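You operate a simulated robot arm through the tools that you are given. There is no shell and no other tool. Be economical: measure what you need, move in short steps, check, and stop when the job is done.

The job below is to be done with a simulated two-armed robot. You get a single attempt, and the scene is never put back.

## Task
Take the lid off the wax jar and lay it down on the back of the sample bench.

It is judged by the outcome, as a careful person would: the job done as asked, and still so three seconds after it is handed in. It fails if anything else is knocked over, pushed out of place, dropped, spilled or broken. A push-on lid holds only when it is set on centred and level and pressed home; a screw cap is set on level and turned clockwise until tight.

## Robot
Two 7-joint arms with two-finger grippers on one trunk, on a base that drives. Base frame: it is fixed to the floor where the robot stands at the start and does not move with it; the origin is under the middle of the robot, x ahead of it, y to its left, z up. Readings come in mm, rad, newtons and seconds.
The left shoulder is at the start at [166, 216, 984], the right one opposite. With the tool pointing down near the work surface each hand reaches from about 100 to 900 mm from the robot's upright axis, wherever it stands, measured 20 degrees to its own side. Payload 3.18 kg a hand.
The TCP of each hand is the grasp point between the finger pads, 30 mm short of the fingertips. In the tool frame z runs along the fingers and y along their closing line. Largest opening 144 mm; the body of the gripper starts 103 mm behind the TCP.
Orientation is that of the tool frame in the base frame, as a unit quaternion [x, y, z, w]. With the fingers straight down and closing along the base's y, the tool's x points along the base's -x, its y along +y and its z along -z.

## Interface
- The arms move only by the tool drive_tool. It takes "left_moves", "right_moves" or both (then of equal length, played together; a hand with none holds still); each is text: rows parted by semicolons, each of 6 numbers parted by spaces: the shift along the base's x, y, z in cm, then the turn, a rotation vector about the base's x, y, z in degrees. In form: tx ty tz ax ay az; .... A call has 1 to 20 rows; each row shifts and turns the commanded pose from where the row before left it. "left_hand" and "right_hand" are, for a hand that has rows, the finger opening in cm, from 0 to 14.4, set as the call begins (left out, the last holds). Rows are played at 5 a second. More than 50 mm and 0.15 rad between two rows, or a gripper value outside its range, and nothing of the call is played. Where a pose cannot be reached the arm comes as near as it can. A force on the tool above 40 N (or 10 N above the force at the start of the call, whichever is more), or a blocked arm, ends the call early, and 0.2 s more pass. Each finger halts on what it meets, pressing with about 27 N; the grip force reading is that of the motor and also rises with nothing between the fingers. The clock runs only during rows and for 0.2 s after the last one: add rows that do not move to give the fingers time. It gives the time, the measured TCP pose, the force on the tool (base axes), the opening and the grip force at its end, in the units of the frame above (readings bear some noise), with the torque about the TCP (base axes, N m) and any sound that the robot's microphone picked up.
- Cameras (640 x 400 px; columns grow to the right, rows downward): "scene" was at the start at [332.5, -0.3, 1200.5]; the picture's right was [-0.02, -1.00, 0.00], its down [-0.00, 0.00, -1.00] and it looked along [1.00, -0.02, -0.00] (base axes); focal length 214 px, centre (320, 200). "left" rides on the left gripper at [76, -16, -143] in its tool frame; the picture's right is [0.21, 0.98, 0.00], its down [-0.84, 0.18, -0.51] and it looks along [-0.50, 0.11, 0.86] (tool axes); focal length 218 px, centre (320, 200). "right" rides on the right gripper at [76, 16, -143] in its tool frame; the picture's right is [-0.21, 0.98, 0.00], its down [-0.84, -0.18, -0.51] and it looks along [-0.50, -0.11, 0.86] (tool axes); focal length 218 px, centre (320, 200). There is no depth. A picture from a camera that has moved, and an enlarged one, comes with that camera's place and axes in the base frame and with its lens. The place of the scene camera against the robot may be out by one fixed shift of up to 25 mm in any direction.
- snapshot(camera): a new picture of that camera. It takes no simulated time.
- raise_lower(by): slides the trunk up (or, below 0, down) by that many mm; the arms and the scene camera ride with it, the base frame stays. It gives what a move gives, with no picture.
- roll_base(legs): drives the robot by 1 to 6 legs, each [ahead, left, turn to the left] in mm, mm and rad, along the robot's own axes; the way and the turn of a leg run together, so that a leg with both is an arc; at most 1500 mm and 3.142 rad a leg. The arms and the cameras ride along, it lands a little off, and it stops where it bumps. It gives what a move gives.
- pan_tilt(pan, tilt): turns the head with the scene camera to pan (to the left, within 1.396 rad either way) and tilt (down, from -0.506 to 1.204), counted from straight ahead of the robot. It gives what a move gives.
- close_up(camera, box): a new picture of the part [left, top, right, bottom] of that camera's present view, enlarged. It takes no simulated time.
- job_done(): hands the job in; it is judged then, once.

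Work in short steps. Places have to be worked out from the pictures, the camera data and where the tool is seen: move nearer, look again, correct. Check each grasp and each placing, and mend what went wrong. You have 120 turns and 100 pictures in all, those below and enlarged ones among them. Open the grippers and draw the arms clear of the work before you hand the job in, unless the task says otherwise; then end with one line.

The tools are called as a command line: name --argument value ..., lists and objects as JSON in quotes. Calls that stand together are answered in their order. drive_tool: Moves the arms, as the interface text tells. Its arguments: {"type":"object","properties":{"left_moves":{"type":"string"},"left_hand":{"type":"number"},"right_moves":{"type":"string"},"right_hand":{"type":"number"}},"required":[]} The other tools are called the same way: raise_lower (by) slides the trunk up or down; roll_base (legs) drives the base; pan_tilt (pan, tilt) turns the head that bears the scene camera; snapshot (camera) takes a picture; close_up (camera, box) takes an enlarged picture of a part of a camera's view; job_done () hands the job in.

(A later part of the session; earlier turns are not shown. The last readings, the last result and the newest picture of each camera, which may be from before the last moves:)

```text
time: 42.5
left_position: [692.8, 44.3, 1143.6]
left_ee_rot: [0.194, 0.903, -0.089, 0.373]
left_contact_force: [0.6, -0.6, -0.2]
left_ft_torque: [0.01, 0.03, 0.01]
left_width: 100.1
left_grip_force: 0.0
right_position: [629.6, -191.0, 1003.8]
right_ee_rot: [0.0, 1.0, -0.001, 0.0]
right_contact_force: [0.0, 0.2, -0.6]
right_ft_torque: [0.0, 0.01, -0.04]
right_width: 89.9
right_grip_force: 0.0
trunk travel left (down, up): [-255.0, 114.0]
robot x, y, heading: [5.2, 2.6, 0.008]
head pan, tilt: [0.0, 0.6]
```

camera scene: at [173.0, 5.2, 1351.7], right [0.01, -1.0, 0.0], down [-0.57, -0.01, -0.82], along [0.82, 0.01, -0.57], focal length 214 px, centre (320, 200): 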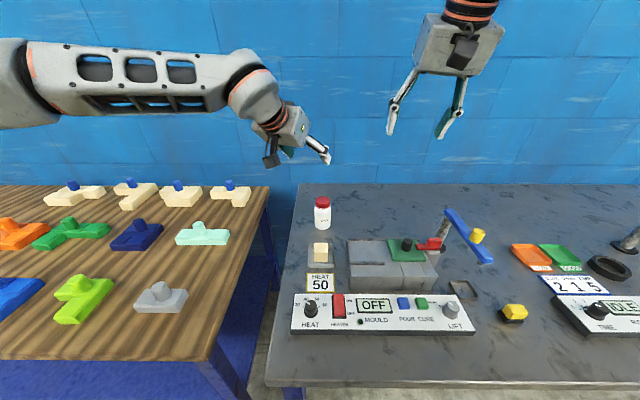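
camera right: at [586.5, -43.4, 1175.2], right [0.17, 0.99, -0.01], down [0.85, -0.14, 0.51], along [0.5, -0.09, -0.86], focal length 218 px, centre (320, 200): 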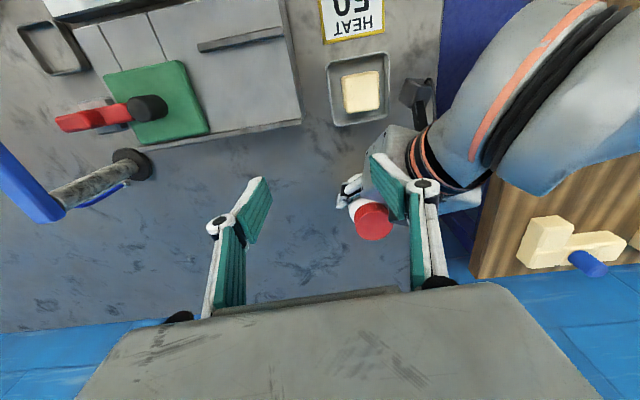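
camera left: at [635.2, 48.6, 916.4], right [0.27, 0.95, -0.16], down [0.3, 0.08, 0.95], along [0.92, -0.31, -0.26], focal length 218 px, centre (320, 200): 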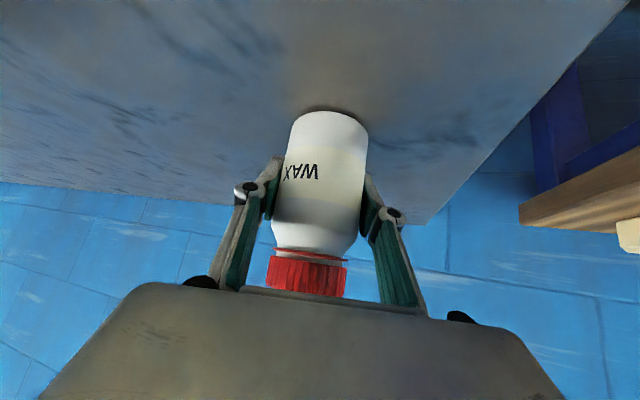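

Vertical now. I'll test the reach at jar depth, still clear to the right.

drive_tool --right_moves "4 0.5 0 0 0 0;4 0.5 0 0 0 0;4 1 0 0 0 0;3.5 1 0 0 0 0;0 0 0 0 0 0"

```text
time: 43.6
left_position: [693.1, 44.6, 1143.6]
left_ee_rot: [0.194, 0.903, -0.088, 0.373]
left_contact_force: [-0.1, 0.0, -0.1]
left_ft_torque: [-0.02, 0.0, -0.03]
left_width: 99.9
left_grip_force: 0.1
right_position: [689.1, -184.6, 1004.7]
right_ee_rot: [-0.001, 1.0, -0.001, -0.001]
right_contact_force: [-0.1, 0.4, 0.0]
right_ft_torque: [0.01, 0.01, 0.03]
right_width: 90.1
right_grip_force: 0.2
right hand out of reach, approached as far as the arm can: row 2, 3, 4
trunk travel left (down, up): [-255.0, 114.0]
robot x, y, heading: [5.4, 3.9, 0.01]
head pan, tilt: [0.0, 0.6]
```

The reach stops at x ≈ 690 here, so the base has to come closer. I'll look down to see how much room there is between the base and the bench.

pan_tilt --pan 0 --tilt 1.2

snapshot --camera "scene"

```text
time: 44.6
left_position: [693.7, 45.0, 1142.6]
left_ee_rot: [0.193, 0.903, -0.088, 0.373]
left_contact_force: [0.0, -0.4, 0.3]
left_ft_torque: [-0.01, -0.02, 0.0]
left_width: 100.1
left_grip_force: 0.0
right_position: [689.4, -185.7, 1005.4]
right_ee_rot: [-0.001, 1.0, -0.001, -0.001]
right_contact_force: [0.4, 0.2, -0.2]
right_ft_torque: [0.0, 0.01, 0.03]
right_width: 89.8
right_grip_force: 0.1
trunk travel left (down, up): [-255.0, 114.0]
robot x, y, heading: [8.1, 4.4, 0.006]
head pan, tilt: [0.0, 1.201]
```

```text
63 pictures are left
camera scene: at [140.3, 4.9, 1307.2], right [0.01, -1.0, 0.0], down [-0.93, -0.01, -0.36], along [0.36, 0.0, -0.93], focal length 214 px, centre (320, 200)
```

scene: 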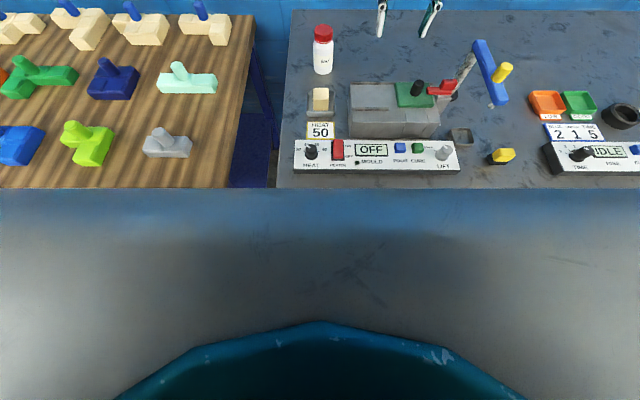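

The view is blocked by the robot's own body. Before driving, I'll test whether the reach grows at working height (z ≈ 955), staying right of the jar and above the mould.

drive_tool --right_moves "0 0 -2.5 0 0 0;0 0 -2.5 0 0 0;3 0 0 0 0 0;3 0 0 0 0 0;3 0 0 0 0 0;0 0 0 0 0 0"

```text
time: 46.0
left_position: [692.9, 44.8, 1143.9]
left_ee_rot: [0.195, 0.903, -0.09, 0.373]
left_contact_force: [-0.2, 0.9, -1.6]
left_ft_torque: [-0.03, 0.0, -0.01]
left_width: 99.5
left_grip_force: 0.0
right_position: [700.6, -185.5, 954.4]
right_ee_rot: [-0.002, 1.0, -0.001, 0.0]
right_contact_force: [0.3, -1.0, 0.6]
right_ft_torque: [0.0, -0.02, -0.01]
right_width: 90.1
right_grip_force: 0.1
right hand out of reach, approached as far as the arm can: row 3, 4, 5
trunk travel left (down, up): [-255.0, 114.0]
robot x, y, heading: [3.0, 1.8, 0.008]
head pan, tilt: [0.0, 1.201]
```

The reach is only 700 even when lower. I estimate about 100 mm between the base front and the bench legs. I'll raise the right hand clear, drive forward 80 mm and bring the trunk down 120 mm, which also brings the shoulders forward.

drive_tool --right_moves "-1 0 4 0 0 0;-1 0 4 0 0 0;-2 0 4 0 0 0;-2 0 4 0 0 0;-2 0 2 0 0 0"

roll_base --legs '[[60, 0, 0]]'

```text
time: 47.2
left_position: [692.7, 43.7, 1143.0]
left_ee_rot: [0.193, 0.903, -0.088, 0.372]
left_contact_force: [-0.5, 0.5, 0.2]
left_ft_torque: [-0.02, -0.03, 0.04]
left_width: 100.2
left_grip_force: 0.0
right_position: [618.4, -186.2, 1133.4]
right_ee_rot: [-0.002, 1.0, -0.001, 0.0]
right_contact_force: [0.7, 0.4, -0.4]
right_ft_torque: [0.02, -0.01, 0.03]
right_width: 90.1
right_grip_force: 0.1
trunk travel left (down, up): [-255.0, 114.0]
robot x, y, heading: [7.2, 2.2, 0.012]
head pan, tilt: [0.0, 1.201]
```

```text
time: 48.2
left_position: [720.4, 45.7, 1141.3]
left_ee_rot: [0.193, 0.904, -0.087, 0.372]
left_contact_force: [-1.0, 0.3, 0.5]
left_ft_torque: [0.0, -0.04, 0.01]
left_width: 99.7
left_grip_force: 0.1
right_position: [646.3, -185.9, 1132.4]
right_ee_rot: [-0.001, 1.0, 0.0, -0.002]
right_contact_force: [-0.4, -0.2, 0.6]
right_ft_torque: [0.02, -0.05, -0.01]
right_width: 89.9
right_grip_force: 0.1
trunk travel left (down, up): [-255.0, 114.0]
robot x, y, heading: [34.1, 1.9, 0.011]
head pan, tilt: [0.0, 1.201]
stopped in leg 1: the robot was blocked; the commanded pose is now the measured one
```

The base bumped after 27 mm. I'll back off 5 mm, lower the trunk and check that nothing moved.

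roll_base --legs '[[-6, 0, 0]]'

raise_lower --by -120

pan_tilt --pan 0 --tilt 0.7

snapshot --camera "scene"

```text
time: 48.9
left_position: [715.0, 46.1, 1141.2]
left_ee_rot: [0.192, 0.904, -0.087, 0.373]
left_contact_force: [-0.2, 0.4, -0.2]
left_ft_torque: [0.03, -0.01, 0.03]
left_width: 100.0
left_grip_force: 0.0
right_position: [642.6, -186.1, 1130.5]
right_ee_rot: [-0.001, 1.0, -0.001, -0.002]
right_contact_force: [0.2, -0.1, -0.6]
right_ft_torque: [0.02, 0.0, -0.03]
right_width: 90.0
right_grip_force: 0.0
trunk travel left (down, up): [-255.0, 114.0]
robot x, y, heading: [28.7, 0.6, 0.01]
head pan, tilt: [0.0, 1.201]
```

```text
time: 50.4
left_position: [715.0, 45.6, 1024.2]
left_ee_rot: [0.193, 0.903, -0.087, 0.374]
left_contact_force: [-0.7, -0.7, 0.7]
left_ft_torque: [0.02, -0.01, 0.01]
left_width: 100.1
left_grip_force: 0.1
right_position: [639.7, -186.4, 1015.2]
right_ee_rot: [-0.001, 1.0, -0.001, 0.001]
right_contact_force: [-1.3, 0.1, 0.7]
right_ft_torque: [0.01, -0.05, 0.01]
right_width: 89.9
right_grip_force: 0.1
trunk travel left (down, up): [-135.0, 234.0]
robot x, y, heading: [27.3, 1.1, 0.008]
head pan, tilt: [0.0, 1.201]
```

```text
time: 51.4
left_position: [715.9, 45.7, 1021.1]
left_ee_rot: [0.193, 0.904, -0.087, 0.372]
left_contact_force: [-0.3, -0.5, 0.4]
left_ft_torque: [0.0, 0.02, 0.01]
left_width: 100.0
left_grip_force: 0.0
right_position: [640.6, -186.1, 1012.1]
right_ee_rot: [0.0, 1.0, -0.002, -0.002]
right_contact_force: [0.3, -0.4, -0.1]
right_ft_torque: [0.01, 0.0, -0.02]
right_width: 89.9
right_grip_force: 0.0
trunk travel left (down, up): [-135.0, 234.0]
robot x, y, heading: [29.0, 5.2, 0.013]
head pan, tilt: [0.0, 0.7]
```

```text
62 pictures are left
camera scene: at [291.0, 6.1, 1213.1], right [0.01, -1.0, 0.0], down [-0.64, -0.01, -0.76], along [0.76, 0.01, -0.64], focal length 214 px, centre (320, 200)
```

scene: 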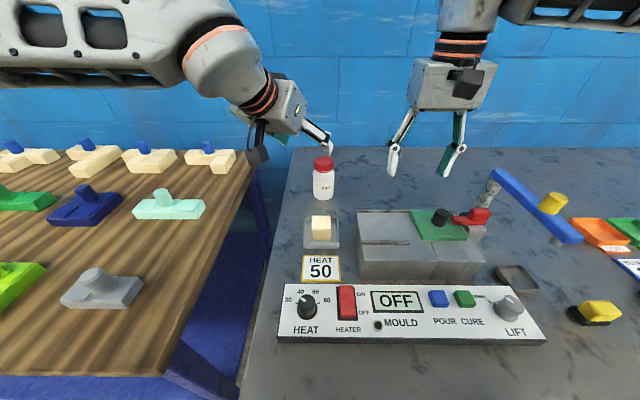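

Nothing has moved. I'll test the right hand's reach again at z ≈ 965, to the right of the jar.

drive_tool --right_moves "3.5 1 -1 0 0 0;3.5 1 -1 0 0 0;3.5 1 -1 0 0 0;3.5 1 -1 0 0 0;2.5 1 -1 0 0 0;0 0 0 0 0 0"

```text
time: 52.8
left_position: [714.8, 44.9, 1021.4]
left_ee_rot: [0.193, 0.904, -0.088, 0.371]
left_contact_force: [0.6, -0.3, 0.2]
left_ft_torque: [-0.01, 0.0, -0.02]
left_width: 100.1
left_grip_force: 0.0
right_position: [733.5, -158.9, 987.6]
right_ee_rot: [0.0, 1.0, -0.001, -0.001]
right_contact_force: [0.9, 0.4, -0.3]
right_ft_torque: [0.0, -0.02, 0.01]
right_width: 90.0
right_grip_force: 0.1
right hand out of reach, approached as far as the arm can: row 3, 4, 5
trunk travel left (down, up): [-135.0, 234.0]
robot x, y, heading: [31.8, 5.5, 0.016]
head pan, tilt: [0.0, 0.7]
```

The limit is 733 mm at this height. The tilted left hand has plenty of margin, so I'll turn the base left 0.5 rad to bring the right shoulder nearer. First I'll pull the right hand back and up and ease the base off the bench.

drive_tool --right_moves "-3 0 2 0 0 0;-3 -1 2 0 0 0;-3 -1 2 0 0 0;-3 -1 1 0 0 0" --left_moves "-2 1 2 0 0 0;-2 1 1 0 0 0;-2 1 1 0 0 0;-2 1 1 0 0 0"

roll_base --legs '[[-40, 0, 0], [0, 0, 0.5]]'

pan_tilt --pan -0.5 --tilt 0.7

snapshot --camera "scene"

```text
time: 53.8
left_position: [633.5, 85.6, 1072.2]
left_ee_rot: [0.193, 0.904, -0.087, 0.372]
left_contact_force: [-0.6, 0.5, 0.3]
left_ft_torque: [0.02, 0.0, 0.04]
left_width: 100.0
left_grip_force: 0.1
right_position: [612.7, -186.2, 1057.0]
right_ee_rot: [-0.001, 1.0, -0.001, 0.0]
right_contact_force: [0.3, -0.8, 0.2]
right_ft_torque: [-0.01, -0.04, 0.02]
right_width: 89.9
right_grip_force: 0.0
trunk travel left (down, up): [-135.0, 234.0]
robot x, y, heading: [32.6, 1.4, 0.012]
head pan, tilt: [0.0, 0.7]
```

```text
time: 56.0
left_position: [486.5, 355.7, 1070.7]
left_ee_rot: [-0.027, 0.924, 0.003, 0.382]
left_contact_force: [0.1, -0.2, 0.0]
left_ft_torque: [-0.04, -0.03, 0.02]
left_width: 99.9
left_grip_force: 0.0
right_position: [594.9, 105.0, 1053.9]
right_ee_rot: [-0.237, 0.971, -0.002, -0.001]
right_contact_force: [-0.5, 0.1, -0.7]
right_ft_torque: [-0.03, -0.02, -0.01]
right_width: 90.1
right_grip_force: 0.0
trunk travel left (down, up): [-135.0, 234.0]
robot x, y, heading: [-12.1, 1.7, 0.485]
head pan, tilt: [0.0, 0.7]
```

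```text
time: 57.0
left_position: [487.4, 355.8, 1070.3]
left_ee_rot: [-0.027, 0.924, 0.003, 0.382]
left_contact_force: [0.2, 0.8, -0.6]
left_ft_torque: [0.0, -0.01, -0.01]
left_width: 99.8
left_grip_force: 0.0
right_position: [595.5, 103.5, 1054.9]
right_ee_rot: [-0.237, 0.972, -0.002, -0.002]
right_contact_force: [0.7, -0.7, -0.1]
right_ft_torque: [-0.01, 0.0, -0.02]
right_width: 90.0
right_grip_force: 0.2
trunk travel left (down, up): [-135.0, 234.0]
robot x, y, heading: [-10.3, 2.5, 0.487]
head pan, tilt: [-0.499, 0.7]
```

```text
61 pictures are left
camera scene: at [232.0, 77.6, 1213.2], right [-0.01, -1.0, 0.0], down [-0.64, 0.01, -0.76], along [0.76, -0.01, -0.64], focal length 214 px, centre (320, 200)
```

scene: 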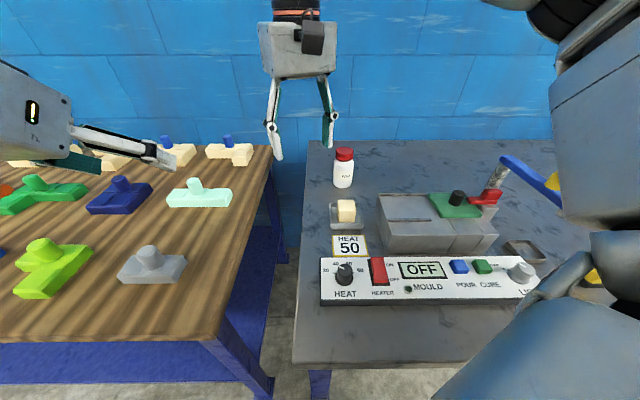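

The turn worked. I'll move the right hand over to the right side, then take the left hand with its yaw restored to the standoff in front of the jar.

drive_tool --right_moves "0 -4.5 0 0 0 0;0 -4.5 0 0 0 0;0 -4.5 0 0 0 0;0 -4.5 0 0 0 0;0 -4.5 0 0 0 0;0 -3.5 0 0 0 0"

drive_tool --left_moves "2.5 -3.5 0 0 0 -6.9;2.5 -3.5 0 0 0 -6.9;2.5 -3.5 0 0 0 -6.9;2.5 -3.5 0 0 0 -6.8;2.5 -3.5 -1.5 0 0 0;2.5 -3.5 -1.5 0 0 0;2.5 -3.5 -1.5 0 0 0;2.5 -3.5 -2 0 0 0;1.5 -3.8 -4 0 0 0;0 0 0 0 0 0;0 0 0 0 0 0"

snapshot --camera "left"

```text
time: 58.4
left_position: [486.7, 354.8, 1070.4]
left_ee_rot: [-0.028, 0.924, 0.003, 0.382]
left_contact_force: [-0.3, -0.4, 0.5]
left_ft_torque: [-0.02, 0.04, 0.01]
left_width: 99.8
left_grip_force: 0.1
right_position: [560.6, -112.3, 1019.8]
right_ee_rot: [-0.237, 0.972, -0.001, 0.0]
right_contact_force: [0.1, -0.5, -0.2]
right_ft_torque: [0.01, 0.0, -0.03]
right_width: 90.2
right_grip_force: 0.0
right hand out of reach, approached as far as the arm can: row 4, 5, 6
trunk travel left (down, up): [-135.0, 234.0]
robot x, y, heading: [-10.5, 0.2, 0.49]
head pan, tilt: [-0.499, 0.7]
```

```text
refused: row 9 steps farther than a row can; nothing moved
```

```text
60 pictures are left
camera left: at [332.4, 331.5, 1118.2], right [-0.2, 0.97, -0.16], down [0.23, 0.21, 0.95], along [0.95, 0.15, -0.26], focal length 218 px, centre (320, 200)
```

left: 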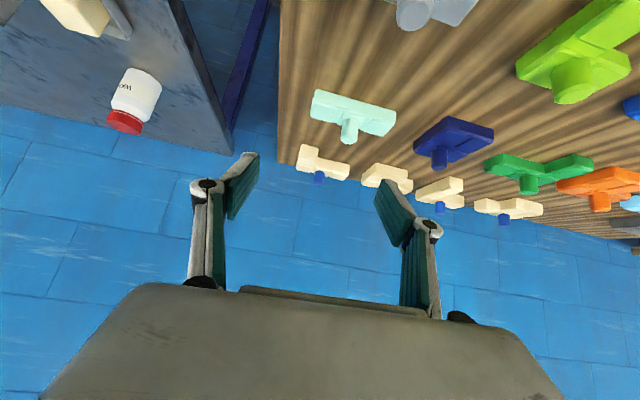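

The right hand stopped at (561, -112), which is enough clearance. I'll resend the left approach with smaller steps.

drive_tool --left_moves "2.5 -3.5 0 0 0 -6.9;2.5 -3.5 0 0 0 -6.9;2.5 -3.5 0 0 0 -6.9;2.5 -3.5 0 0 0 -6.8;2 -3.3 -1.5 0 0 0;2 -3.3 -1.5 0 0 0;2 -3.3 -1.5 0 0 0;2 -3.3 -1.5 0 0 0;2 -2.5 -2.4 0 0 0;1.5 -1.9 -2.5 0 0 0;0 0 0 0 0 0;0 0 0 0 0 0"

snapshot --camera "left"

```text
time: 61.2
left_position: [717.3, 76.9, 999.2]
left_ee_rot: [0.162, 0.9, -0.092, 0.395]
left_contact_force: [0.9, 0.1, 0.0]
left_ft_torque: [-0.05, -0.01, -0.01]
left_width: 100.0
left_grip_force: 0.1
right_position: [561.0, -113.3, 1021.0]
right_ee_rot: [-0.237, 0.971, -0.001, 0.0]
right_contact_force: [0.1, -0.8, -0.6]
right_ft_torque: [-0.01, 0.0, 0.03]
right_width: 89.8
right_grip_force: 0.0
trunk travel left (down, up): [-135.0, 234.0]
robot x, y, heading: [-14.2, 0.5, 0.49]
head pan, tilt: [-0.499, 0.7]
stopped in row 12 (left hand): the arm was blocked; the commanded pose is now the measured one
```

```text
59 pictures are left
camera left: at [566.5, 120.2, 1039.2], right [0.22, 0.96, -0.19], down [0.26, 0.13, 0.96], along [0.94, -0.26, -0.22], focal length 218 px, centre (320, 200)
```

left: 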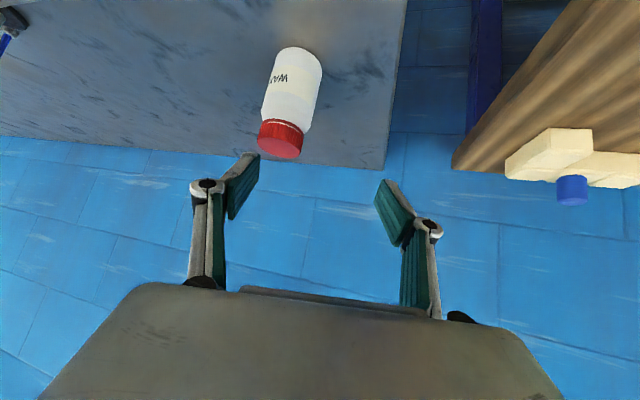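

The left arm was blocked 40 mm short with no force at the tool. I'll look at what is blocking it.

pan_tilt --pan -0.2 --tilt 0.6

snapshot --camera "scene"

snapshot --camera "right"

```text
time: 62.0
left_position: [718.3, 76.1, 998.7]
left_ee_rot: [0.163, 0.9, -0.091, 0.393]
left_contact_force: [-0.2, -0.1, 0.1]
left_ft_torque: [0.02, 0.01, -0.02]
left_width: 100.1
left_grip_force: 0.0
right_position: [560.7, -112.9, 1020.6]
right_ee_rot: [-0.237, 0.971, -0.001, -0.001]
right_contact_force: [-0.7, 0.1, -0.7]
right_ft_torque: [0.01, 0.03, 0.02]
right_width: 90.1
right_grip_force: 0.2
trunk travel left (down, up): [-135.0, 234.0]
robot x, y, heading: [-7.8, 3.4, 0.491]
head pan, tilt: [-0.201, 0.6]
```

```text
58 pictures are left
camera scene: at [231.8, 103.5, 1221.8], right [0.28, -0.96, 0.0], down [-0.54, -0.16, -0.82], along [0.79, 0.23, -0.57], focal length 214 px, centre (320, 200)
```

scene: 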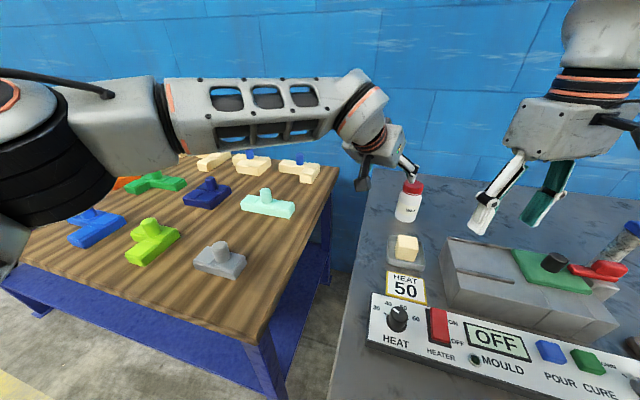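

```text
57 pictures are left
camera right: at [485.9, -133.7, 1163.2], right [-0.26, 0.96, 0.0], down [0.83, 0.23, 0.51], along [0.49, 0.13, -0.86], focal length 218 px, centre (320, 200)
```

right: 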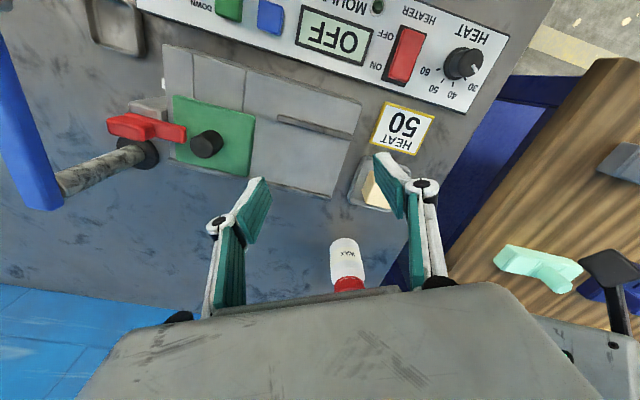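

The left arm is near full extension, so 0.5 rad is too much. I'll retract it, turn back to about 0.32 rad, raise the trunk 60 mm and edge the base forward so that both arms have margin.

drive_tool --left_moves "-3 2 2 0 0 0;-3 2 2 0 0 0;-3 2 2 0 0 0;-3 2 1 0 0 0"

roll_base --legs '[[0, 0, -0.17]]'

roll_base --legs '[[38, -12, 0]]'

raise_lower --by 60

```text
time: 63.0
left_position: [595.6, 151.8, 1064.9]
left_ee_rot: [0.166, 0.9, -0.092, 0.392]
left_contact_force: [0.6, 0.0, 0.4]
left_ft_torque: [0.0, -0.01, 0.01]
left_width: 99.8
left_grip_force: 0.0
right_position: [560.5, -112.1, 1021.3]
right_ee_rot: [-0.237, 0.972, -0.002, 0.0]
right_contact_force: [-0.1, 0.1, 0.0]
right_ft_torque: [0.0, 0.0, 0.03]
right_width: 90.1
right_grip_force: 0.0
trunk travel left (down, up): [-135.0, 234.0]
robot x, y, heading: [-10.8, 2.1, 0.489]
head pan, tilt: [-0.201, 0.6]
```

```text
time: 64.0
left_position: [613.4, 46.9, 1063.3]
left_ee_rot: [0.24, 0.884, -0.123, 0.382]
left_contact_force: [-0.2, 0.7, -0.3]
left_ft_torque: [0.01, 0.01, 0.03]
left_width: 99.7
left_grip_force: 0.0
right_position: [535.5, -205.7, 1020.6]
right_ee_rot: [-0.155, 0.988, -0.001, 0.0]
right_contact_force: [0.7, -0.3, 0.2]
right_ft_torque: [0.04, 0.03, 0.01]
right_width: 89.9
right_grip_force: 0.0
trunk travel left (down, up): [-135.0, 234.0]
robot x, y, heading: [-14.6, 2.1, 0.32]
head pan, tilt: [-0.201, 0.6]
```

```text
time: 64.9
left_position: [653.4, 49.5, 1062.3]
left_ee_rot: [0.24, 0.883, -0.124, 0.383]
left_contact_force: [0.4, -0.9, -0.4]
left_ft_torque: [-0.03, 0.01, 0.01]
left_width: 99.8
left_grip_force: 0.1
right_position: [574.1, -206.2, 1019.9]
right_ee_rot: [-0.155, 0.988, -0.001, 0.0]
right_contact_force: [-0.8, -0.1, -0.3]
right_ft_torque: [0.02, 0.04, 0.02]
right_width: 90.0
right_grip_force: 0.0
trunk travel left (down, up): [-135.0, 234.0]
robot x, y, heading: [30.8, 3.6, 0.324]
head pan, tilt: [-0.201, 0.6]
```

```text
time: 65.9
left_position: [653.4, 49.3, 1120.6]
left_ee_rot: [0.24, 0.884, -0.124, 0.382]
left_contact_force: [0.6, -0.4, -0.9]
left_ft_torque: [-0.01, -0.02, -0.01]
left_width: 100.2
left_grip_force: 0.0
right_position: [575.4, -205.2, 1078.5]
right_ee_rot: [-0.155, 0.988, -0.001, -0.003]
right_contact_force: [-0.7, 0.7, -0.1]
right_ft_torque: [0.01, 0.08, 0.04]
right_width: 90.1
right_grip_force: 0.0
trunk travel left (down, up): [-195.0, 174.0]
robot x, y, heading: [31.8, -0.2, 0.321]
head pan, tilt: [-0.201, 0.6]
```

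I'll test the right hand above the jar first, with the left hand moved aside.

drive_tool --left_moves "-3 4 0 0 0 0;-3 4 0 0 0 0;-3 4 0 0 0 0;-2 3 0 0 0 0"

drive_tool --right_moves "3 3 -1 0 0 0;3 3 -1 0 0 0;3 3 -1 0 0 0;3 3 -1 0 0 0;3 3 -1 0 0 0;3 2.7 -1 0 0 0;3 2.7 -1.3 0 0 0;0 0 0 0 0 0;0 0 0 0 0 0"

snapshot --camera "right"

```text
time: 66.9
left_position: [542.2, 201.1, 1121.9]
left_ee_rot: [0.24, 0.883, -0.123, 0.383]
left_contact_force: [0.4, -0.2, 0.1]
left_ft_torque: [-0.03, 0.0, -0.01]
left_width: 99.9
left_grip_force: 0.0
right_position: [573.9, -204.4, 1080.1]
right_ee_rot: [-0.154, 0.988, -0.002, 0.0]
right_contact_force: [-0.1, 0.1, 0.7]
right_ft_torque: [-0.01, 0.01, 0.01]
right_width: 90.3
right_grip_force: 0.0
trunk travel left (down, up): [-195.0, 174.0]
robot x, y, heading: [27.5, 0.4, 0.32]
head pan, tilt: [-0.201, 0.6]
```

```text
time: 68.9
left_position: [543.9, 198.9, 1123.0]
left_ee_rot: [0.24, 0.883, -0.123, 0.383]
left_contact_force: [1.0, 0.5, -0.4]
left_ft_torque: [-0.02, 0.0, -0.01]
left_width: 99.9
left_grip_force: 0.1
right_position: [699.5, -77.8, 1038.9]
right_ee_rot: [-0.154, 0.988, -0.002, -0.001]
right_contact_force: [0.8, -0.6, -0.4]
right_ft_torque: [-0.03, -0.02, -0.04]
right_width: 90.0
right_grip_force: 0.0
right hand out of reach, approached as far as the arm can: row 5, 6, 7
trunk travel left (down, up): [-195.0, 174.0]
robot x, y, heading: [24.3, 0.8, 0.319]
head pan, tilt: [-0.201, 0.6]
```

```text
56 pictures are left
camera right: at [622.8, -86.3, 1182.7], right [-0.1, 0.99, 0.0], down [0.86, 0.09, 0.51], along [0.5, 0.05, -0.86], focal length 218 px, centre (320, 200)
```

right: 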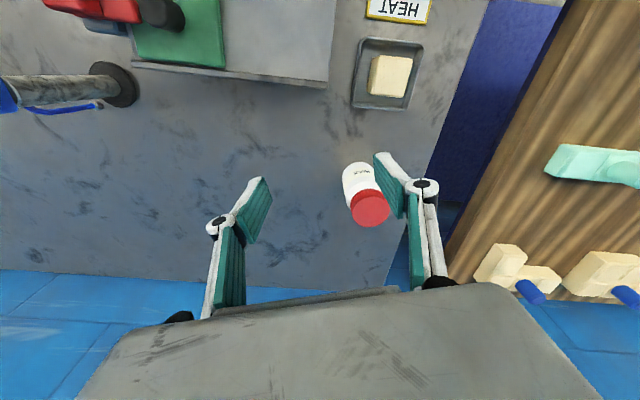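

From the limits so far, raising the trunk also shifts the shoulders back, about 1 mm per mm. The best setting is near the original trunk height with this turn. I'll retract the right hand, lower the trunk 110 mm and retry.

drive_tool --right_moves "-3 -3 1 0 0 0;-3 -3 1 0 0 0;-2 -2 1 0 0 0;0 0 0 0 0 0"

raise_lower --by -110

drive_tool --right_moves "3 3 0 0 0 0;3 3 0 0 0 0;3 3 0 0 0 0;3 2 0 0 0 0;2 2 0 0 0 0;1 1 0 0 0 0;0 0 0 0 0 0;0 0 0 0 0 0"

snapshot --camera "right"

```text
time: 69.9
left_position: [543.0, 199.6, 1123.1]
left_ee_rot: [0.24, 0.883, -0.124, 0.384]
left_contact_force: [0.0, -0.4, 0.4]
left_ft_torque: [-0.01, -0.02, -0.01]
left_width: 99.8
left_grip_force: 0.0
right_position: [620.7, -154.5, 1072.3]
right_ee_rot: [-0.155, 0.988, -0.002, -0.002]
right_contact_force: [0.6, 0.0, 0.2]
right_ft_torque: [-0.03, -0.02, -0.01]
right_width: 90.2
right_grip_force: 0.1
trunk travel left (down, up): [-195.0, 174.0]
robot x, y, heading: [27.1, 1.9, 0.322]
head pan, tilt: [-0.201, 0.6]
```

```text
time: 71.3
left_position: [541.3, 198.4, 1015.8]
left_ee_rot: [0.24, 0.883, -0.123, 0.384]
left_contact_force: [0.0, -1.0, 0.6]
left_ft_torque: [0.01, 0.01, 0.01]
left_width: 99.9
left_grip_force: 0.1
right_position: [619.7, -158.1, 959.9]
right_ee_rot: [-0.155, 0.988, -0.001, 0.001]
right_contact_force: [-0.6, -0.7, 1.4]
right_ft_torque: [0.01, -0.02, -0.03]
right_width: 90.0
right_grip_force: 0.2
trunk travel left (down, up): [-85.0, 284.0]
robot x, y, heading: [28.4, 6.0, 0.322]
head pan, tilt: [-0.201, 0.6]
```

```text
time: 73.1
left_position: [542.3, 198.4, 1014.3]
left_ee_rot: [0.24, 0.883, -0.123, 0.384]
left_contact_force: [0.1, -0.5, -0.2]
left_ft_torque: [0.02, 0.01, -0.01]
left_width: 100.0
left_grip_force: 0.0
right_position: [751.5, -35.9, 959.7]
right_ee_rot: [-0.153, 0.988, 0.0, 0.002]
right_contact_force: [-0.2, 0.8, -0.1]
right_ft_torque: [-0.03, 0.0, 0.0]
right_width: 90.1
right_grip_force: 0.0
right hand out of reach, approached as far as the arm can: row 5, 6
trunk travel left (down, up): [-85.0, 284.0]
robot x, y, heading: [30.9, -0.2, 0.326]
head pan, tilt: [-0.201, 0.6]
```

```text
55 pictures are left
camera right: at [673.6, -45.2, 1102.5], right [-0.1, 1.0, 0.0], down [0.86, 0.08, 0.51], along [0.51, 0.05, -0.86], focal length 218 px, centre (320, 200)
```

right: 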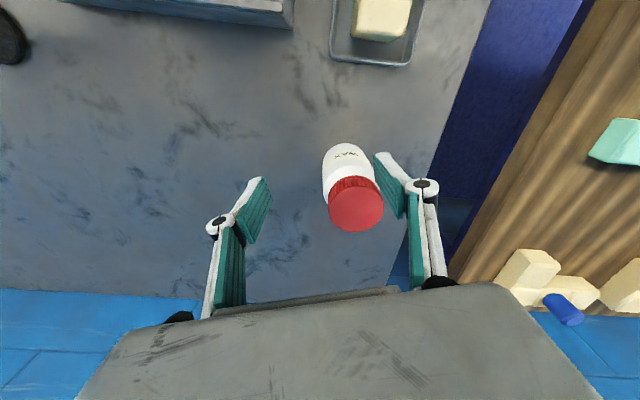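

The right hand now reaches (751, -36), about 40 mm short. I'll use the left hand to lift the jar slightly and bring it about 65 mm closer for the unscrewing, then put it back exactly where it was. The right hand retreats first, then the left goes to standoff.

drive_tool --right_moves "-3 -3 1 0 0 0;-3 -3 1 0 0 0;-3 -3 1 0 0 0;-3 -3 1 0 0 0;-1 -2 0 0 0 0"

drive_tool --left_moves "2.6 -2.9 -0.9 0 0 7.5;2.6 -2.9 -0.9 0 0 7.5;2.6 -2.9 -0.9 0 0 0;2.6 -2.9 -0.9 0 0 0;2.6 -2.9 -0.9 0 0 0;2.4 -3 -0.9 0 0 0;0 0 0 0 0 0;0 0 0 0 0 0"

snapshot --camera "left"

```text
time: 74.3
left_position: [542.1, 198.5, 1013.0]
left_ee_rot: [0.24, 0.883, -0.124, 0.383]
left_contact_force: [0.3, -0.2, -0.3]
left_ft_torque: [0.0, 0.03, -0.01]
left_width: 100.0
left_grip_force: 0.1
right_position: [613.4, -164.8, 991.3]
right_ee_rot: [-0.154, 0.988, -0.001, -0.001]
right_contact_force: [0.0, -0.3, 0.6]
right_ft_torque: [0.01, 0.01, 0.02]
right_width: 90.1
right_grip_force: 0.1
right hand out of reach, approached as far as the arm can: row 4, 5
trunk travel left (down, up): [-85.0, 284.0]
robot x, y, heading: [32.0, 0.7, 0.323]
head pan, tilt: [-0.201, 0.6]
```

```text
time: 76.1
left_position: [694.8, 22.1, 958.2]
left_ee_rot: [0.122, 0.907, -0.072, 0.397]
left_contact_force: [-0.1, -1.0, -0.1]
left_ft_torque: [0.0, -0.03, 0.0]
left_width: 100.0
left_grip_force: 0.0
right_position: [613.4, -164.0, 990.0]
right_ee_rot: [-0.154, 0.988, 0.0, -0.001]
right_contact_force: [-0.4, 0.2, -0.2]
right_ft_torque: [-0.03, -0.02, 0.0]
right_width: 89.7
right_grip_force: 0.0
trunk travel left (down, up): [-85.0, 284.0]
robot x, y, heading: [28.7, -0.8, 0.324]
head pan, tilt: [-0.201, 0.6]
```

```text
54 pictures are left
camera left: at [540.3, 52.2, 998.8], right [0.14, 0.97, -0.19], down [0.25, 0.15, 0.96], along [0.96, -0.18, -0.22], focal length 218 px, centre (320, 200)
```

left: 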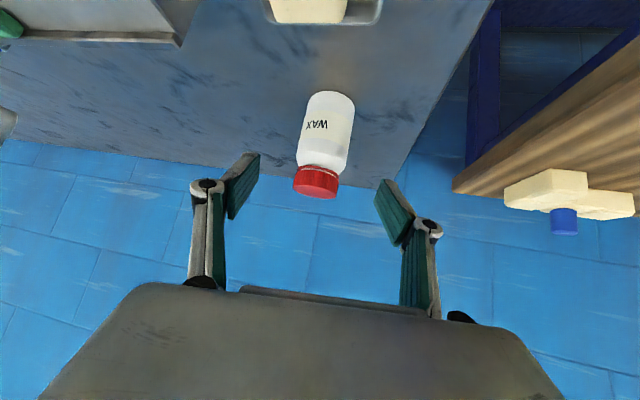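

The jar is centred ahead of the left hand. I'll correct a 2° roll and slide in along the tool axis.

drive_tool --left_moves "1.8 -0.5 -1.8 1.9 -0.5 0;1.8 -0.5 -1.8 0 0 0;1.8 -0.5 -1.8 0 0 0;1.8 -0.5 -1.8 0 0 0;1.8 -0.4 -1.7 0 0 0;0 0 0 0 0 0;0 0 0 0 0 0"

snapshot --camera "left"

```text
time: 77.9
left_position: [798.7, 14.7, 903.8]
left_ee_rot: [0.108, 0.902, -0.073, 0.412]
left_contact_force: [-0.6, 0.4, 0.3]
left_ft_torque: [0.05, 0.01, -0.01]
left_width: 99.8
left_grip_force: 0.1
right_position: [614.2, -164.8, 991.2]
right_ee_rot: [-0.154, 0.988, -0.001, 0.0]
right_contact_force: [0.1, 1.0, -0.2]
right_ft_torque: [0.0, -0.01, 0.02]
right_width: 90.1
right_grip_force: 0.0
trunk travel left (down, up): [-85.0, 284.0]
robot x, y, heading: [28.0, 1.8, 0.32]
head pan, tilt: [-0.201, 0.6]
stopped in row 7 (left hand): the arm was blocked; the commanded pose is now the measured one
```

```text
53 pictures are left
camera left: at [641.1, 40.7, 938.8], right [0.12, 0.97, -0.2], down [0.21, 0.17, 0.96], along [0.97, -0.15, -0.19], focal length 218 px, centre (320, 200)
```

left: 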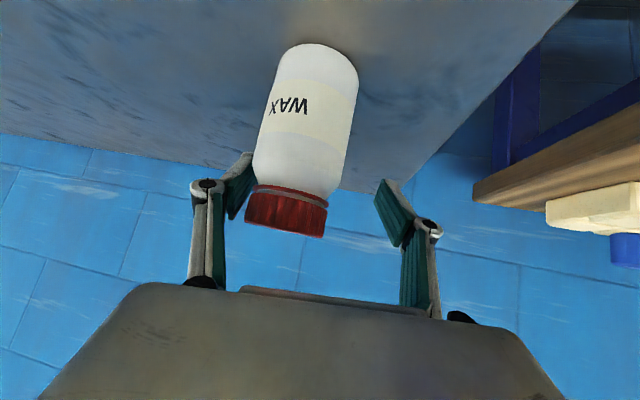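

The left arm hit a joint limit reaching across, because the turn is too large for it. I'll back out along the tool axis, reduce the turn to about 0.1 rad, and bring the jar further toward the right arm instead.

drive_tool --left_moves "-1.8 0.55 1.65 0 0 0;-1.8 0.55 1.65 0 0 0;-1.8 0.55 1.65 0 0 0;-1.8 0.55 1.65 0 0 0;-2 1.5 1.6 0 0 0;-2 1.5 1.6 0 0 0;-2 1.5 1.6 0 0 0"

roll_base --legs '[[0, 0, -0.22]]'

snapshot --camera "left"

```text
time: 79.5
left_position: [663.6, 79.5, 1015.7]
left_ee_rot: [0.112, 0.902, -0.071, 0.412]
left_contact_force: [-0.4, -0.2, 0.1]
left_ft_torque: [-0.02, 0.01, 0.01]
left_width: 100.2
left_grip_force: 0.0
right_position: [613.9, -164.5, 989.8]
right_ee_rot: [-0.154, 0.988, -0.001, 0.0]
right_contact_force: [-1.3, 0.3, -0.2]
right_ft_torque: [0.05, -0.01, 0.02]
right_width: 90.1
right_grip_force: 0.1
trunk travel left (down, up): [-85.0, 284.0]
robot x, y, heading: [23.9, 1.9, 0.323]
head pan, tilt: [-0.201, 0.6]
```

```text
time: 80.7
left_position: [665.8, -61.7, 1014.2]
left_ee_rot: [0.21, 0.884, -0.115, 0.402]
left_contact_force: [-0.8, -0.9, 0.3]
left_ft_torque: [0.0, 0.0, 0.02]
left_width: 100.0
left_grip_force: 0.1
right_position: [565.4, -286.8, 989.7]
right_ee_rot: [-0.046, 0.999, 0.0, 0.001]
right_contact_force: [0.7, -0.2, 0.3]
right_ft_torque: [0.03, 0.0, 0.02]
right_width: 90.1
right_grip_force: 0.0
trunk travel left (down, up): [-85.0, 284.0]
robot x, y, heading: [29.1, -0.8, 0.11]
head pan, tilt: [-0.201, 0.6]
```

```text
52 pictures are left
camera left: at [518.7, -0.4, 1050.5], right [0.33, 0.92, -0.19], down [0.24, 0.11, 0.96], along [0.91, -0.36, -0.19], focal length 218 px, centre (320, 200)
```

left: 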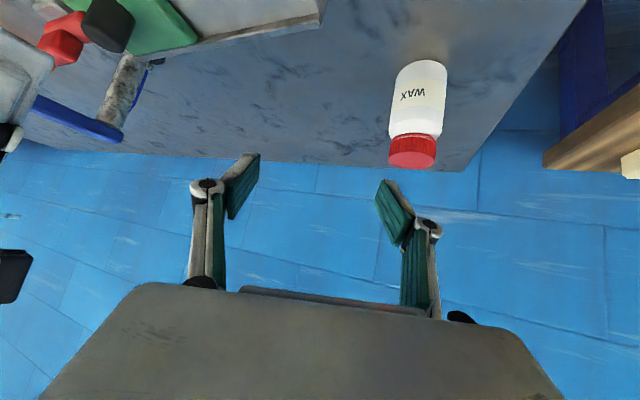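

I'll level the roll, set the yaw to about -20° and go to the new standoff.

drive_tool --left_moves "0 3 0 1.8 -1 0;0.8 3 -1 0 0 4.5;0.8 3 -2 0 0 4.5;0.8 0.2 -2 0 0 0;0.8 0 -1.7 0 0 0;0 0 0 0 0 0;0 0 0 0 0 0"

snapshot --camera "left"

```text
time: 82.3
left_position: [697.7, 32.5, 948.5]
left_ee_rot: [0.145, 0.897, -0.066, 0.413]
left_contact_force: [0.1, 0.1, 0.0]
left_ft_torque: [0.0, -0.01, -0.01]
left_width: 99.7
left_grip_force: 0.0
right_position: [564.5, -286.2, 989.8]
right_ee_rot: [-0.046, 0.999, -0.002, 0.0]
right_contact_force: [-0.9, -0.3, -0.2]
right_ft_torque: [-0.01, 0.02, -0.01]
right_width: 89.9
right_grip_force: 0.1
trunk travel left (down, up): [-85.0, 284.0]
robot x, y, heading: [26.7, -0.9, 0.109]
head pan, tilt: [-0.201, 0.6]
```

```text
51 pictures are left
camera left: at [543.2, 67.6, 983.4], right [0.18, 0.97, -0.16], down [0.21, 0.12, 0.97], along [0.96, -0.21, -0.18], focal length 218 px, centre (320, 200)
```

left: 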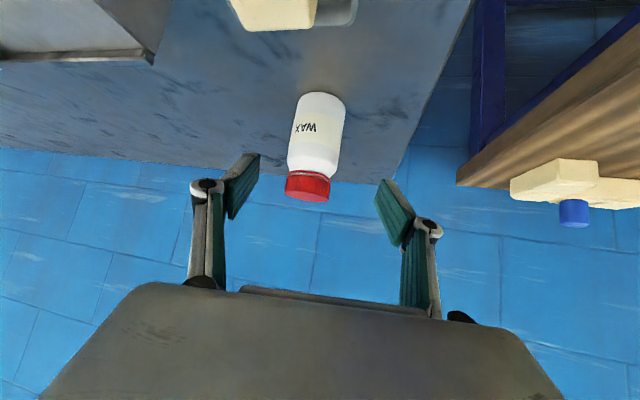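

Aligned, with the closing line level. I'll slide in to the jar body.

drive_tool --left_moves "1.75 -0.7 -1.6 0 0 0;1.75 -0.7 -1.6 0 0 0;1.75 -0.7 -1.6 0 0 0;1.75 -0.7 -1.6 0 0 0;1.65 -0.6 -1.6 0 0 0;0 0 0 0 0 0;0 0 0 0 0 0"

snapshot --camera "left"

```text
time: 83.9
left_position: [785.0, -2.5, 867.0]
left_ee_rot: [0.147, 0.897, -0.067, 0.413]
left_contact_force: [0.1, 0.1, -0.6]
left_ft_torque: [0.02, -0.02, 0.01]
left_width: 99.8
left_grip_force: 0.1
right_position: [565.3, -285.1, 988.9]
right_ee_rot: [-0.046, 0.999, -0.001, -0.001]
right_contact_force: [-0.5, 0.0, 0.9]
right_ft_torque: [0.0, 0.03, -0.01]
right_width: 90.2
right_grip_force: 0.1
trunk travel left (down, up): [-85.0, 284.0]
robot x, y, heading: [26.6, 3.9, 0.103]
head pan, tilt: [-0.201, 0.6]
```

```text
50 pictures are left
camera left: at [629.5, 32.9, 902.6], right [0.18, 0.97, -0.16], down [0.21, 0.12, 0.97], along [0.96, -0.21, -0.18], focal length 218 px, centre (320, 200)
```

left: 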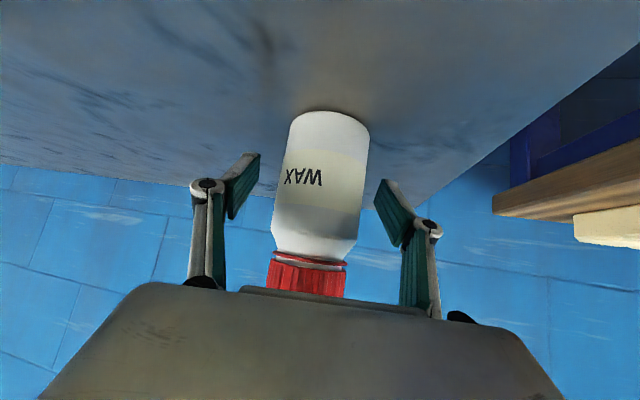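

Well centred. I'll close, then lift 5 mm.

drive_tool --left_moves "0 0 0 0 0 0;0 0 0 0 0 0;0 0 0 0 0 0;0 0 0 0 0 0;0 0 0.3 0 0 0;0 0 0.3 0 0 0;0 0 0 0 0 0" --left_hand 4.5

snapshot --camera "left"

```text
time: 85.5
left_position: [783.4, -1.6, 873.6]
left_ee_rot: [0.146, 0.897, -0.067, 0.412]
left_contact_force: [-0.4, 0.6, -3.2]
left_ft_torque: [0.01, -0.05, 0.03]
left_width: 57.7
left_grip_force: 27.2
right_position: [565.1, -285.8, 989.6]
right_ee_rot: [-0.047, 0.999, -0.002, -0.001]
right_contact_force: [-0.9, 0.7, -0.3]
right_ft_torque: [0.01, -0.02, -0.01]
right_width: 89.9
right_grip_force: 0.0
trunk travel left (down, up): [-85.0, 284.0]
robot x, y, heading: [29.3, 3.4, 0.105]
head pan, tilt: [-0.201, 0.6]
```

```text
49 pictures are left
camera left: at [628.6, 33.2, 908.4], right [0.18, 0.97, -0.16], down [0.21, 0.12, 0.97], along [0.96, -0.21, -0.18], focal length 218 px, centre (320, 200)
```

left: 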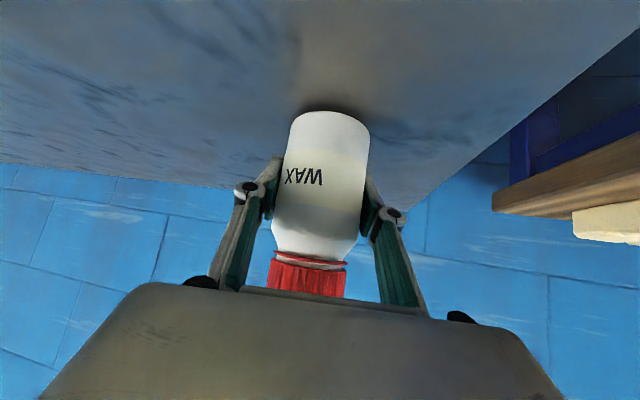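

Held and lifted (about 3 N). The left hand's camera hangs low near the wax block, so I'll lift 50 mm first, then carry the jar toward (700, -62).

drive_tool --left_moves "0 0 1.5 0 0 0;0 0 1.5 0 0 0;0 0 1.5 0 0 0;0 0 1 0 0 0;-1.4 -1 0 0 0 0;-1.4 -1 0 0 0 0;-1.4 -1 0 0 0 0;-1.4 -1 0 0 0 0;-1.4 -1 0 0 0 0;-1.4 -1 0 0 0 0;0 0 0 0 0 0;0 0 0 0 0 0"

pan_tilt --pan -0.2 --tilt 0.75

snapshot --camera "scene"

snapshot --camera "right"

```text
time: 88.1
left_position: [701.4, -62.1, 928.6]
left_ee_rot: [0.147, 0.897, -0.067, 0.412]
left_contact_force: [0.1, -0.6, -1.5]
left_ft_torque: [0.0, 0.0, 0.02]
left_width: 58.2
left_grip_force: 26.9
right_position: [563.2, -287.4, 990.4]
right_ee_rot: [-0.046, 0.999, -0.001, -0.001]
right_contact_force: [-0.3, 0.1, -0.3]
right_ft_torque: [0.0, 0.0, -0.02]
right_width: 90.2
right_grip_force: 0.0
trunk travel left (down, up): [-85.0, 284.0]
robot x, y, heading: [26.6, 2.7, 0.104]
head pan, tilt: [-0.201, 0.6]
```

```text
time: 88.8
left_position: [701.5, -63.0, 928.2]
left_ee_rot: [0.146, 0.897, -0.066, 0.413]
left_contact_force: [0.3, -0.3, -2.6]
left_ft_torque: [-0.01, -0.02, 0.04]
left_width: 58.1
left_grip_force: 27.1
right_position: [564.6, -285.7, 989.6]
right_ee_rot: [-0.047, 0.999, -0.001, -0.001]
right_contact_force: [-1.0, 0.2, 0.3]
right_ft_torque: [-0.01, -0.01, 0.0]
right_width: 90.0
right_grip_force: 0.2
trunk travel left (down, up): [-85.0, 284.0]
robot x, y, heading: [30.3, 1.7, 0.104]
head pan, tilt: [-0.201, 0.75]
```

```text
48 pictures are left
camera scene: at [342.1, 19.0, 1145.9], right [-0.09, -1.0, 0.0], down [-0.68, 0.06, -0.73], along [0.73, -0.07, -0.68], focal length 214 px, centre (320, 200)
```

scene: 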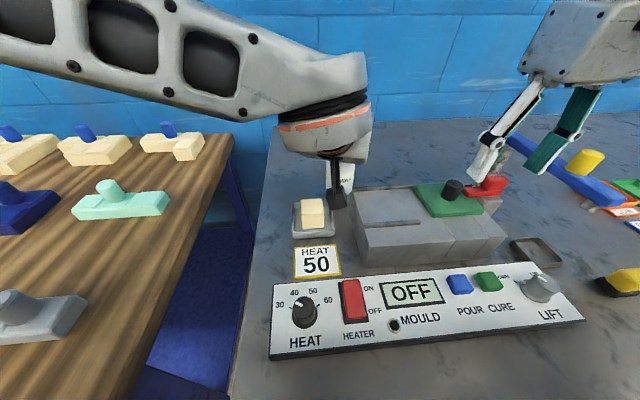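

```text
47 pictures are left
camera right: at [487.0, -277.8, 1132.4], right [0.12, 0.99, 0.0], down [0.86, -0.1, 0.51], along [0.5, -0.06, -0.86], focal length 218 px, centre (320, 200)
```

right: 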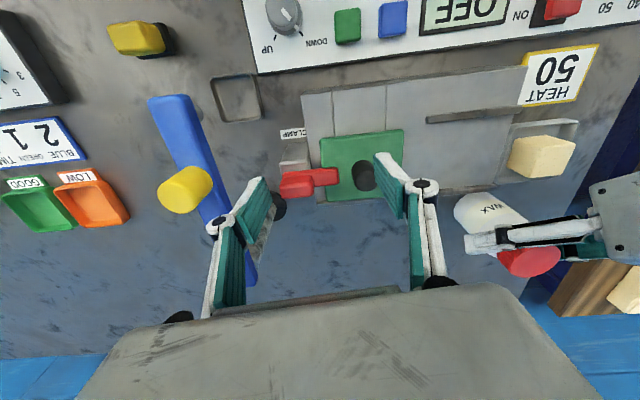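

The jar is at (701, -63), raised 55 mm. Clearances around the left camera are modest, so I'll lower by 45 mm only and then bring the right hand over the lid.

drive_tool --left_moves "0 0 -1.5 0 0 0;0 0 -1.5 0 0 0;0 0 -1.5 0 0 0;0 0 0 0 0 0"

drive_tool --right_moves "0 0 1.5 0 0 0;0 1 1.5 0 0 0;1 2 0 0 0 0;2 3 0 0 0 0;2 3 0 0 0 0;2 3 0 0 0 0;2 2 0 0 0 0;0 0 0 0 0 0"

snapshot --camera "right"

```text
time: 89.8
left_position: [700.3, -63.1, 884.8]
left_ee_rot: [0.146, 0.896, -0.067, 0.414]
left_contact_force: [1.6, -2.4, 18.7]
left_ft_torque: [-0.3, -0.06, -0.06]
left_width: 57.5
left_grip_force: 26.9
right_position: [564.0, -287.1, 989.5]
right_ee_rot: [-0.046, 0.999, -0.002, 0.0]
right_contact_force: [-1.0, -0.4, 0.3]
right_ft_torque: [0.03, 0.01, -0.02]
right_width: 90.0
right_grip_force: 0.0
trunk travel left (down, up): [-85.0, 284.0]
robot x, y, heading: [26.8, 4.2, 0.106]
head pan, tilt: [-0.201, 0.75]
```

```text
time: 91.6
left_position: [701.2, -63.9, 884.4]
left_ee_rot: [0.147, 0.896, -0.067, 0.413]
left_contact_force: [1.2, -6.0, 17.1]
left_ft_torque: [-0.45, 0.04, 0.04]
left_width: 57.5
left_grip_force: 27.2
right_position: [651.2, -139.4, 1014.9]
right_ee_rot: [-0.046, 0.999, -0.001, 0.0]
right_contact_force: [0.4, 0.4, -1.2]
right_ft_torque: [-0.03, 0.0, 0.02]
right_width: 90.0
right_grip_force: 0.0
right hand out of reach, approached as far as the arm can: row 1
trunk travel left (down, up): [-85.0, 284.0]
robot x, y, heading: [28.2, -2.1, 0.111]
head pan, tilt: [-0.201, 0.75]
```

```text
46 pictures are left
camera right: at [573.9, -130.3, 1158.7], right [0.12, 0.99, 0.0], down [0.86, -0.1, 0.51], along [0.5, -0.06, -0.86], focal length 218 px, centre (320, 200)
```

right: 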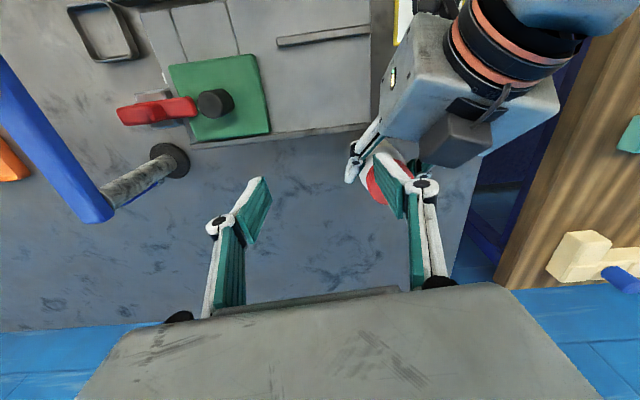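

The left hand reads +18 N upward with little torque, so the jar bottom is resting on something earlier than expected. I'll look.

snapshot --camera "left"

close_up --camera "scene" --box '[260, 130, 420, 270]'

close_up --camera "right" --box '[330, 90, 470, 230]'

```text
45 pictures are left
camera left: at [544.8, -27.7, 919.2], right [0.18, 0.97, -0.16], down [0.21, 0.12, 0.97], along [0.96, -0.21, -0.18], focal length 218 px, centre (320, 200)
```

left: 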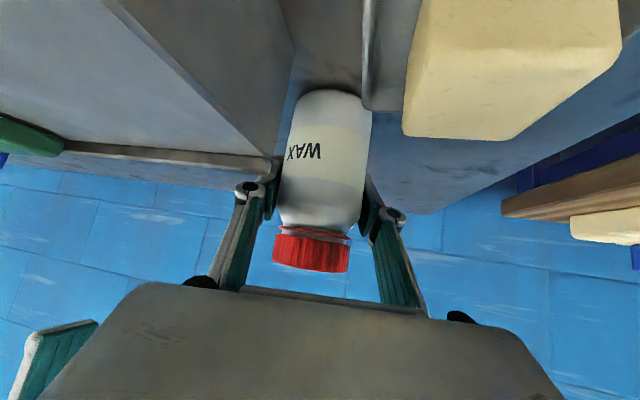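

```text
2.86 times, centred on (340, 200) of scene
camera zoom: at [340.7, 18.8, 1146.3], right [-0.09, -1.0, 0.0], down [-0.68, 0.06, -0.73], along [0.73, -0.07, -0.68], focal length 613 px, centre (263, 200)
```

zoom: 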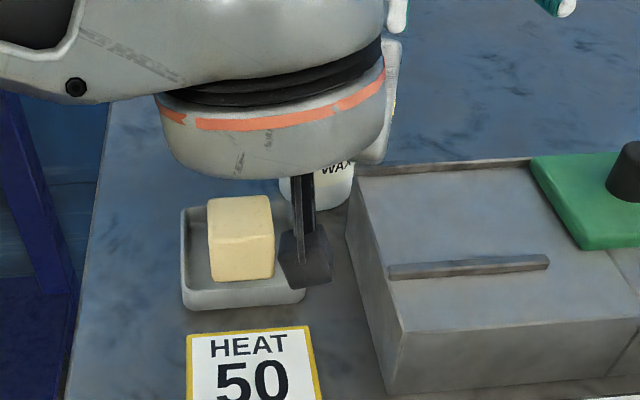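

```text
2.86 times, centred on (400, 160) of right
camera zoom: at [573.9, -130.3, 1158.7], right [0.12, 0.99, 0.0], down [0.86, -0.1, 0.51], along [0.5, -0.06, -0.86], focal length 624 px, centre (91, 314)
```

zoom: 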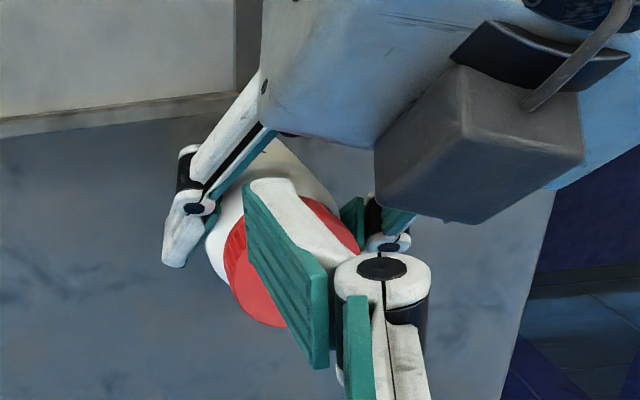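

In the left view the lid sits about 15 mm lower relative to the hand than before, so the jar slipped down in the grip and now stands on the bench. One left finger is also very close to the mould's back edge. I'll lift 8 mm, move 30 mm back away from the mould and tray, then check.

drive_tool --left_moves "0 0 0.4 0 0 0;0 0 0.4 0 0 0;1 0.3 0 0 0 0;1 0.3 0 0 0 0;1 0.3 0 0 0 0;0 0 0 0 0 0"

snapshot --camera "left"

```text
time: 93.0
left_position: [730.7, -53.4, 892.3]
left_ee_rot: [0.147, 0.897, -0.067, 0.412]
left_contact_force: [0.6, -0.3, -3.5]
left_ft_torque: [0.01, -0.03, -0.05]
left_width: 57.3
left_grip_force: 27.1
right_position: [653.1, -138.1, 1016.0]
right_ee_rot: [-0.046, 0.999, -0.001, 0.001]
right_contact_force: [0.2, -1.6, 0.4]
right_ft_torque: [-0.01, 0.05, -0.01]
right_width: 90.1
right_grip_force: 0.0
trunk travel left (down, up): [-85.0, 284.0]
robot x, y, heading: [32.4, 3.6, 0.108]
head pan, tilt: [-0.201, 0.75]
```

```text
42 pictures are left
camera left: at [576.0, -17.1, 927.2], right [0.18, 0.97, -0.16], down [0.21, 0.12, 0.97], along [0.96, -0.21, -0.18], focal length 218 px, centre (320, 200)
```

left: 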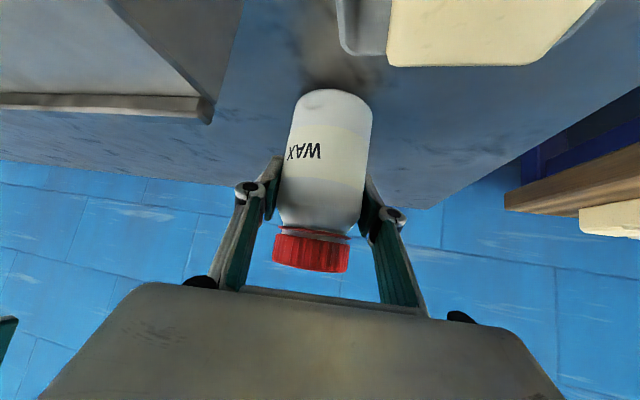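

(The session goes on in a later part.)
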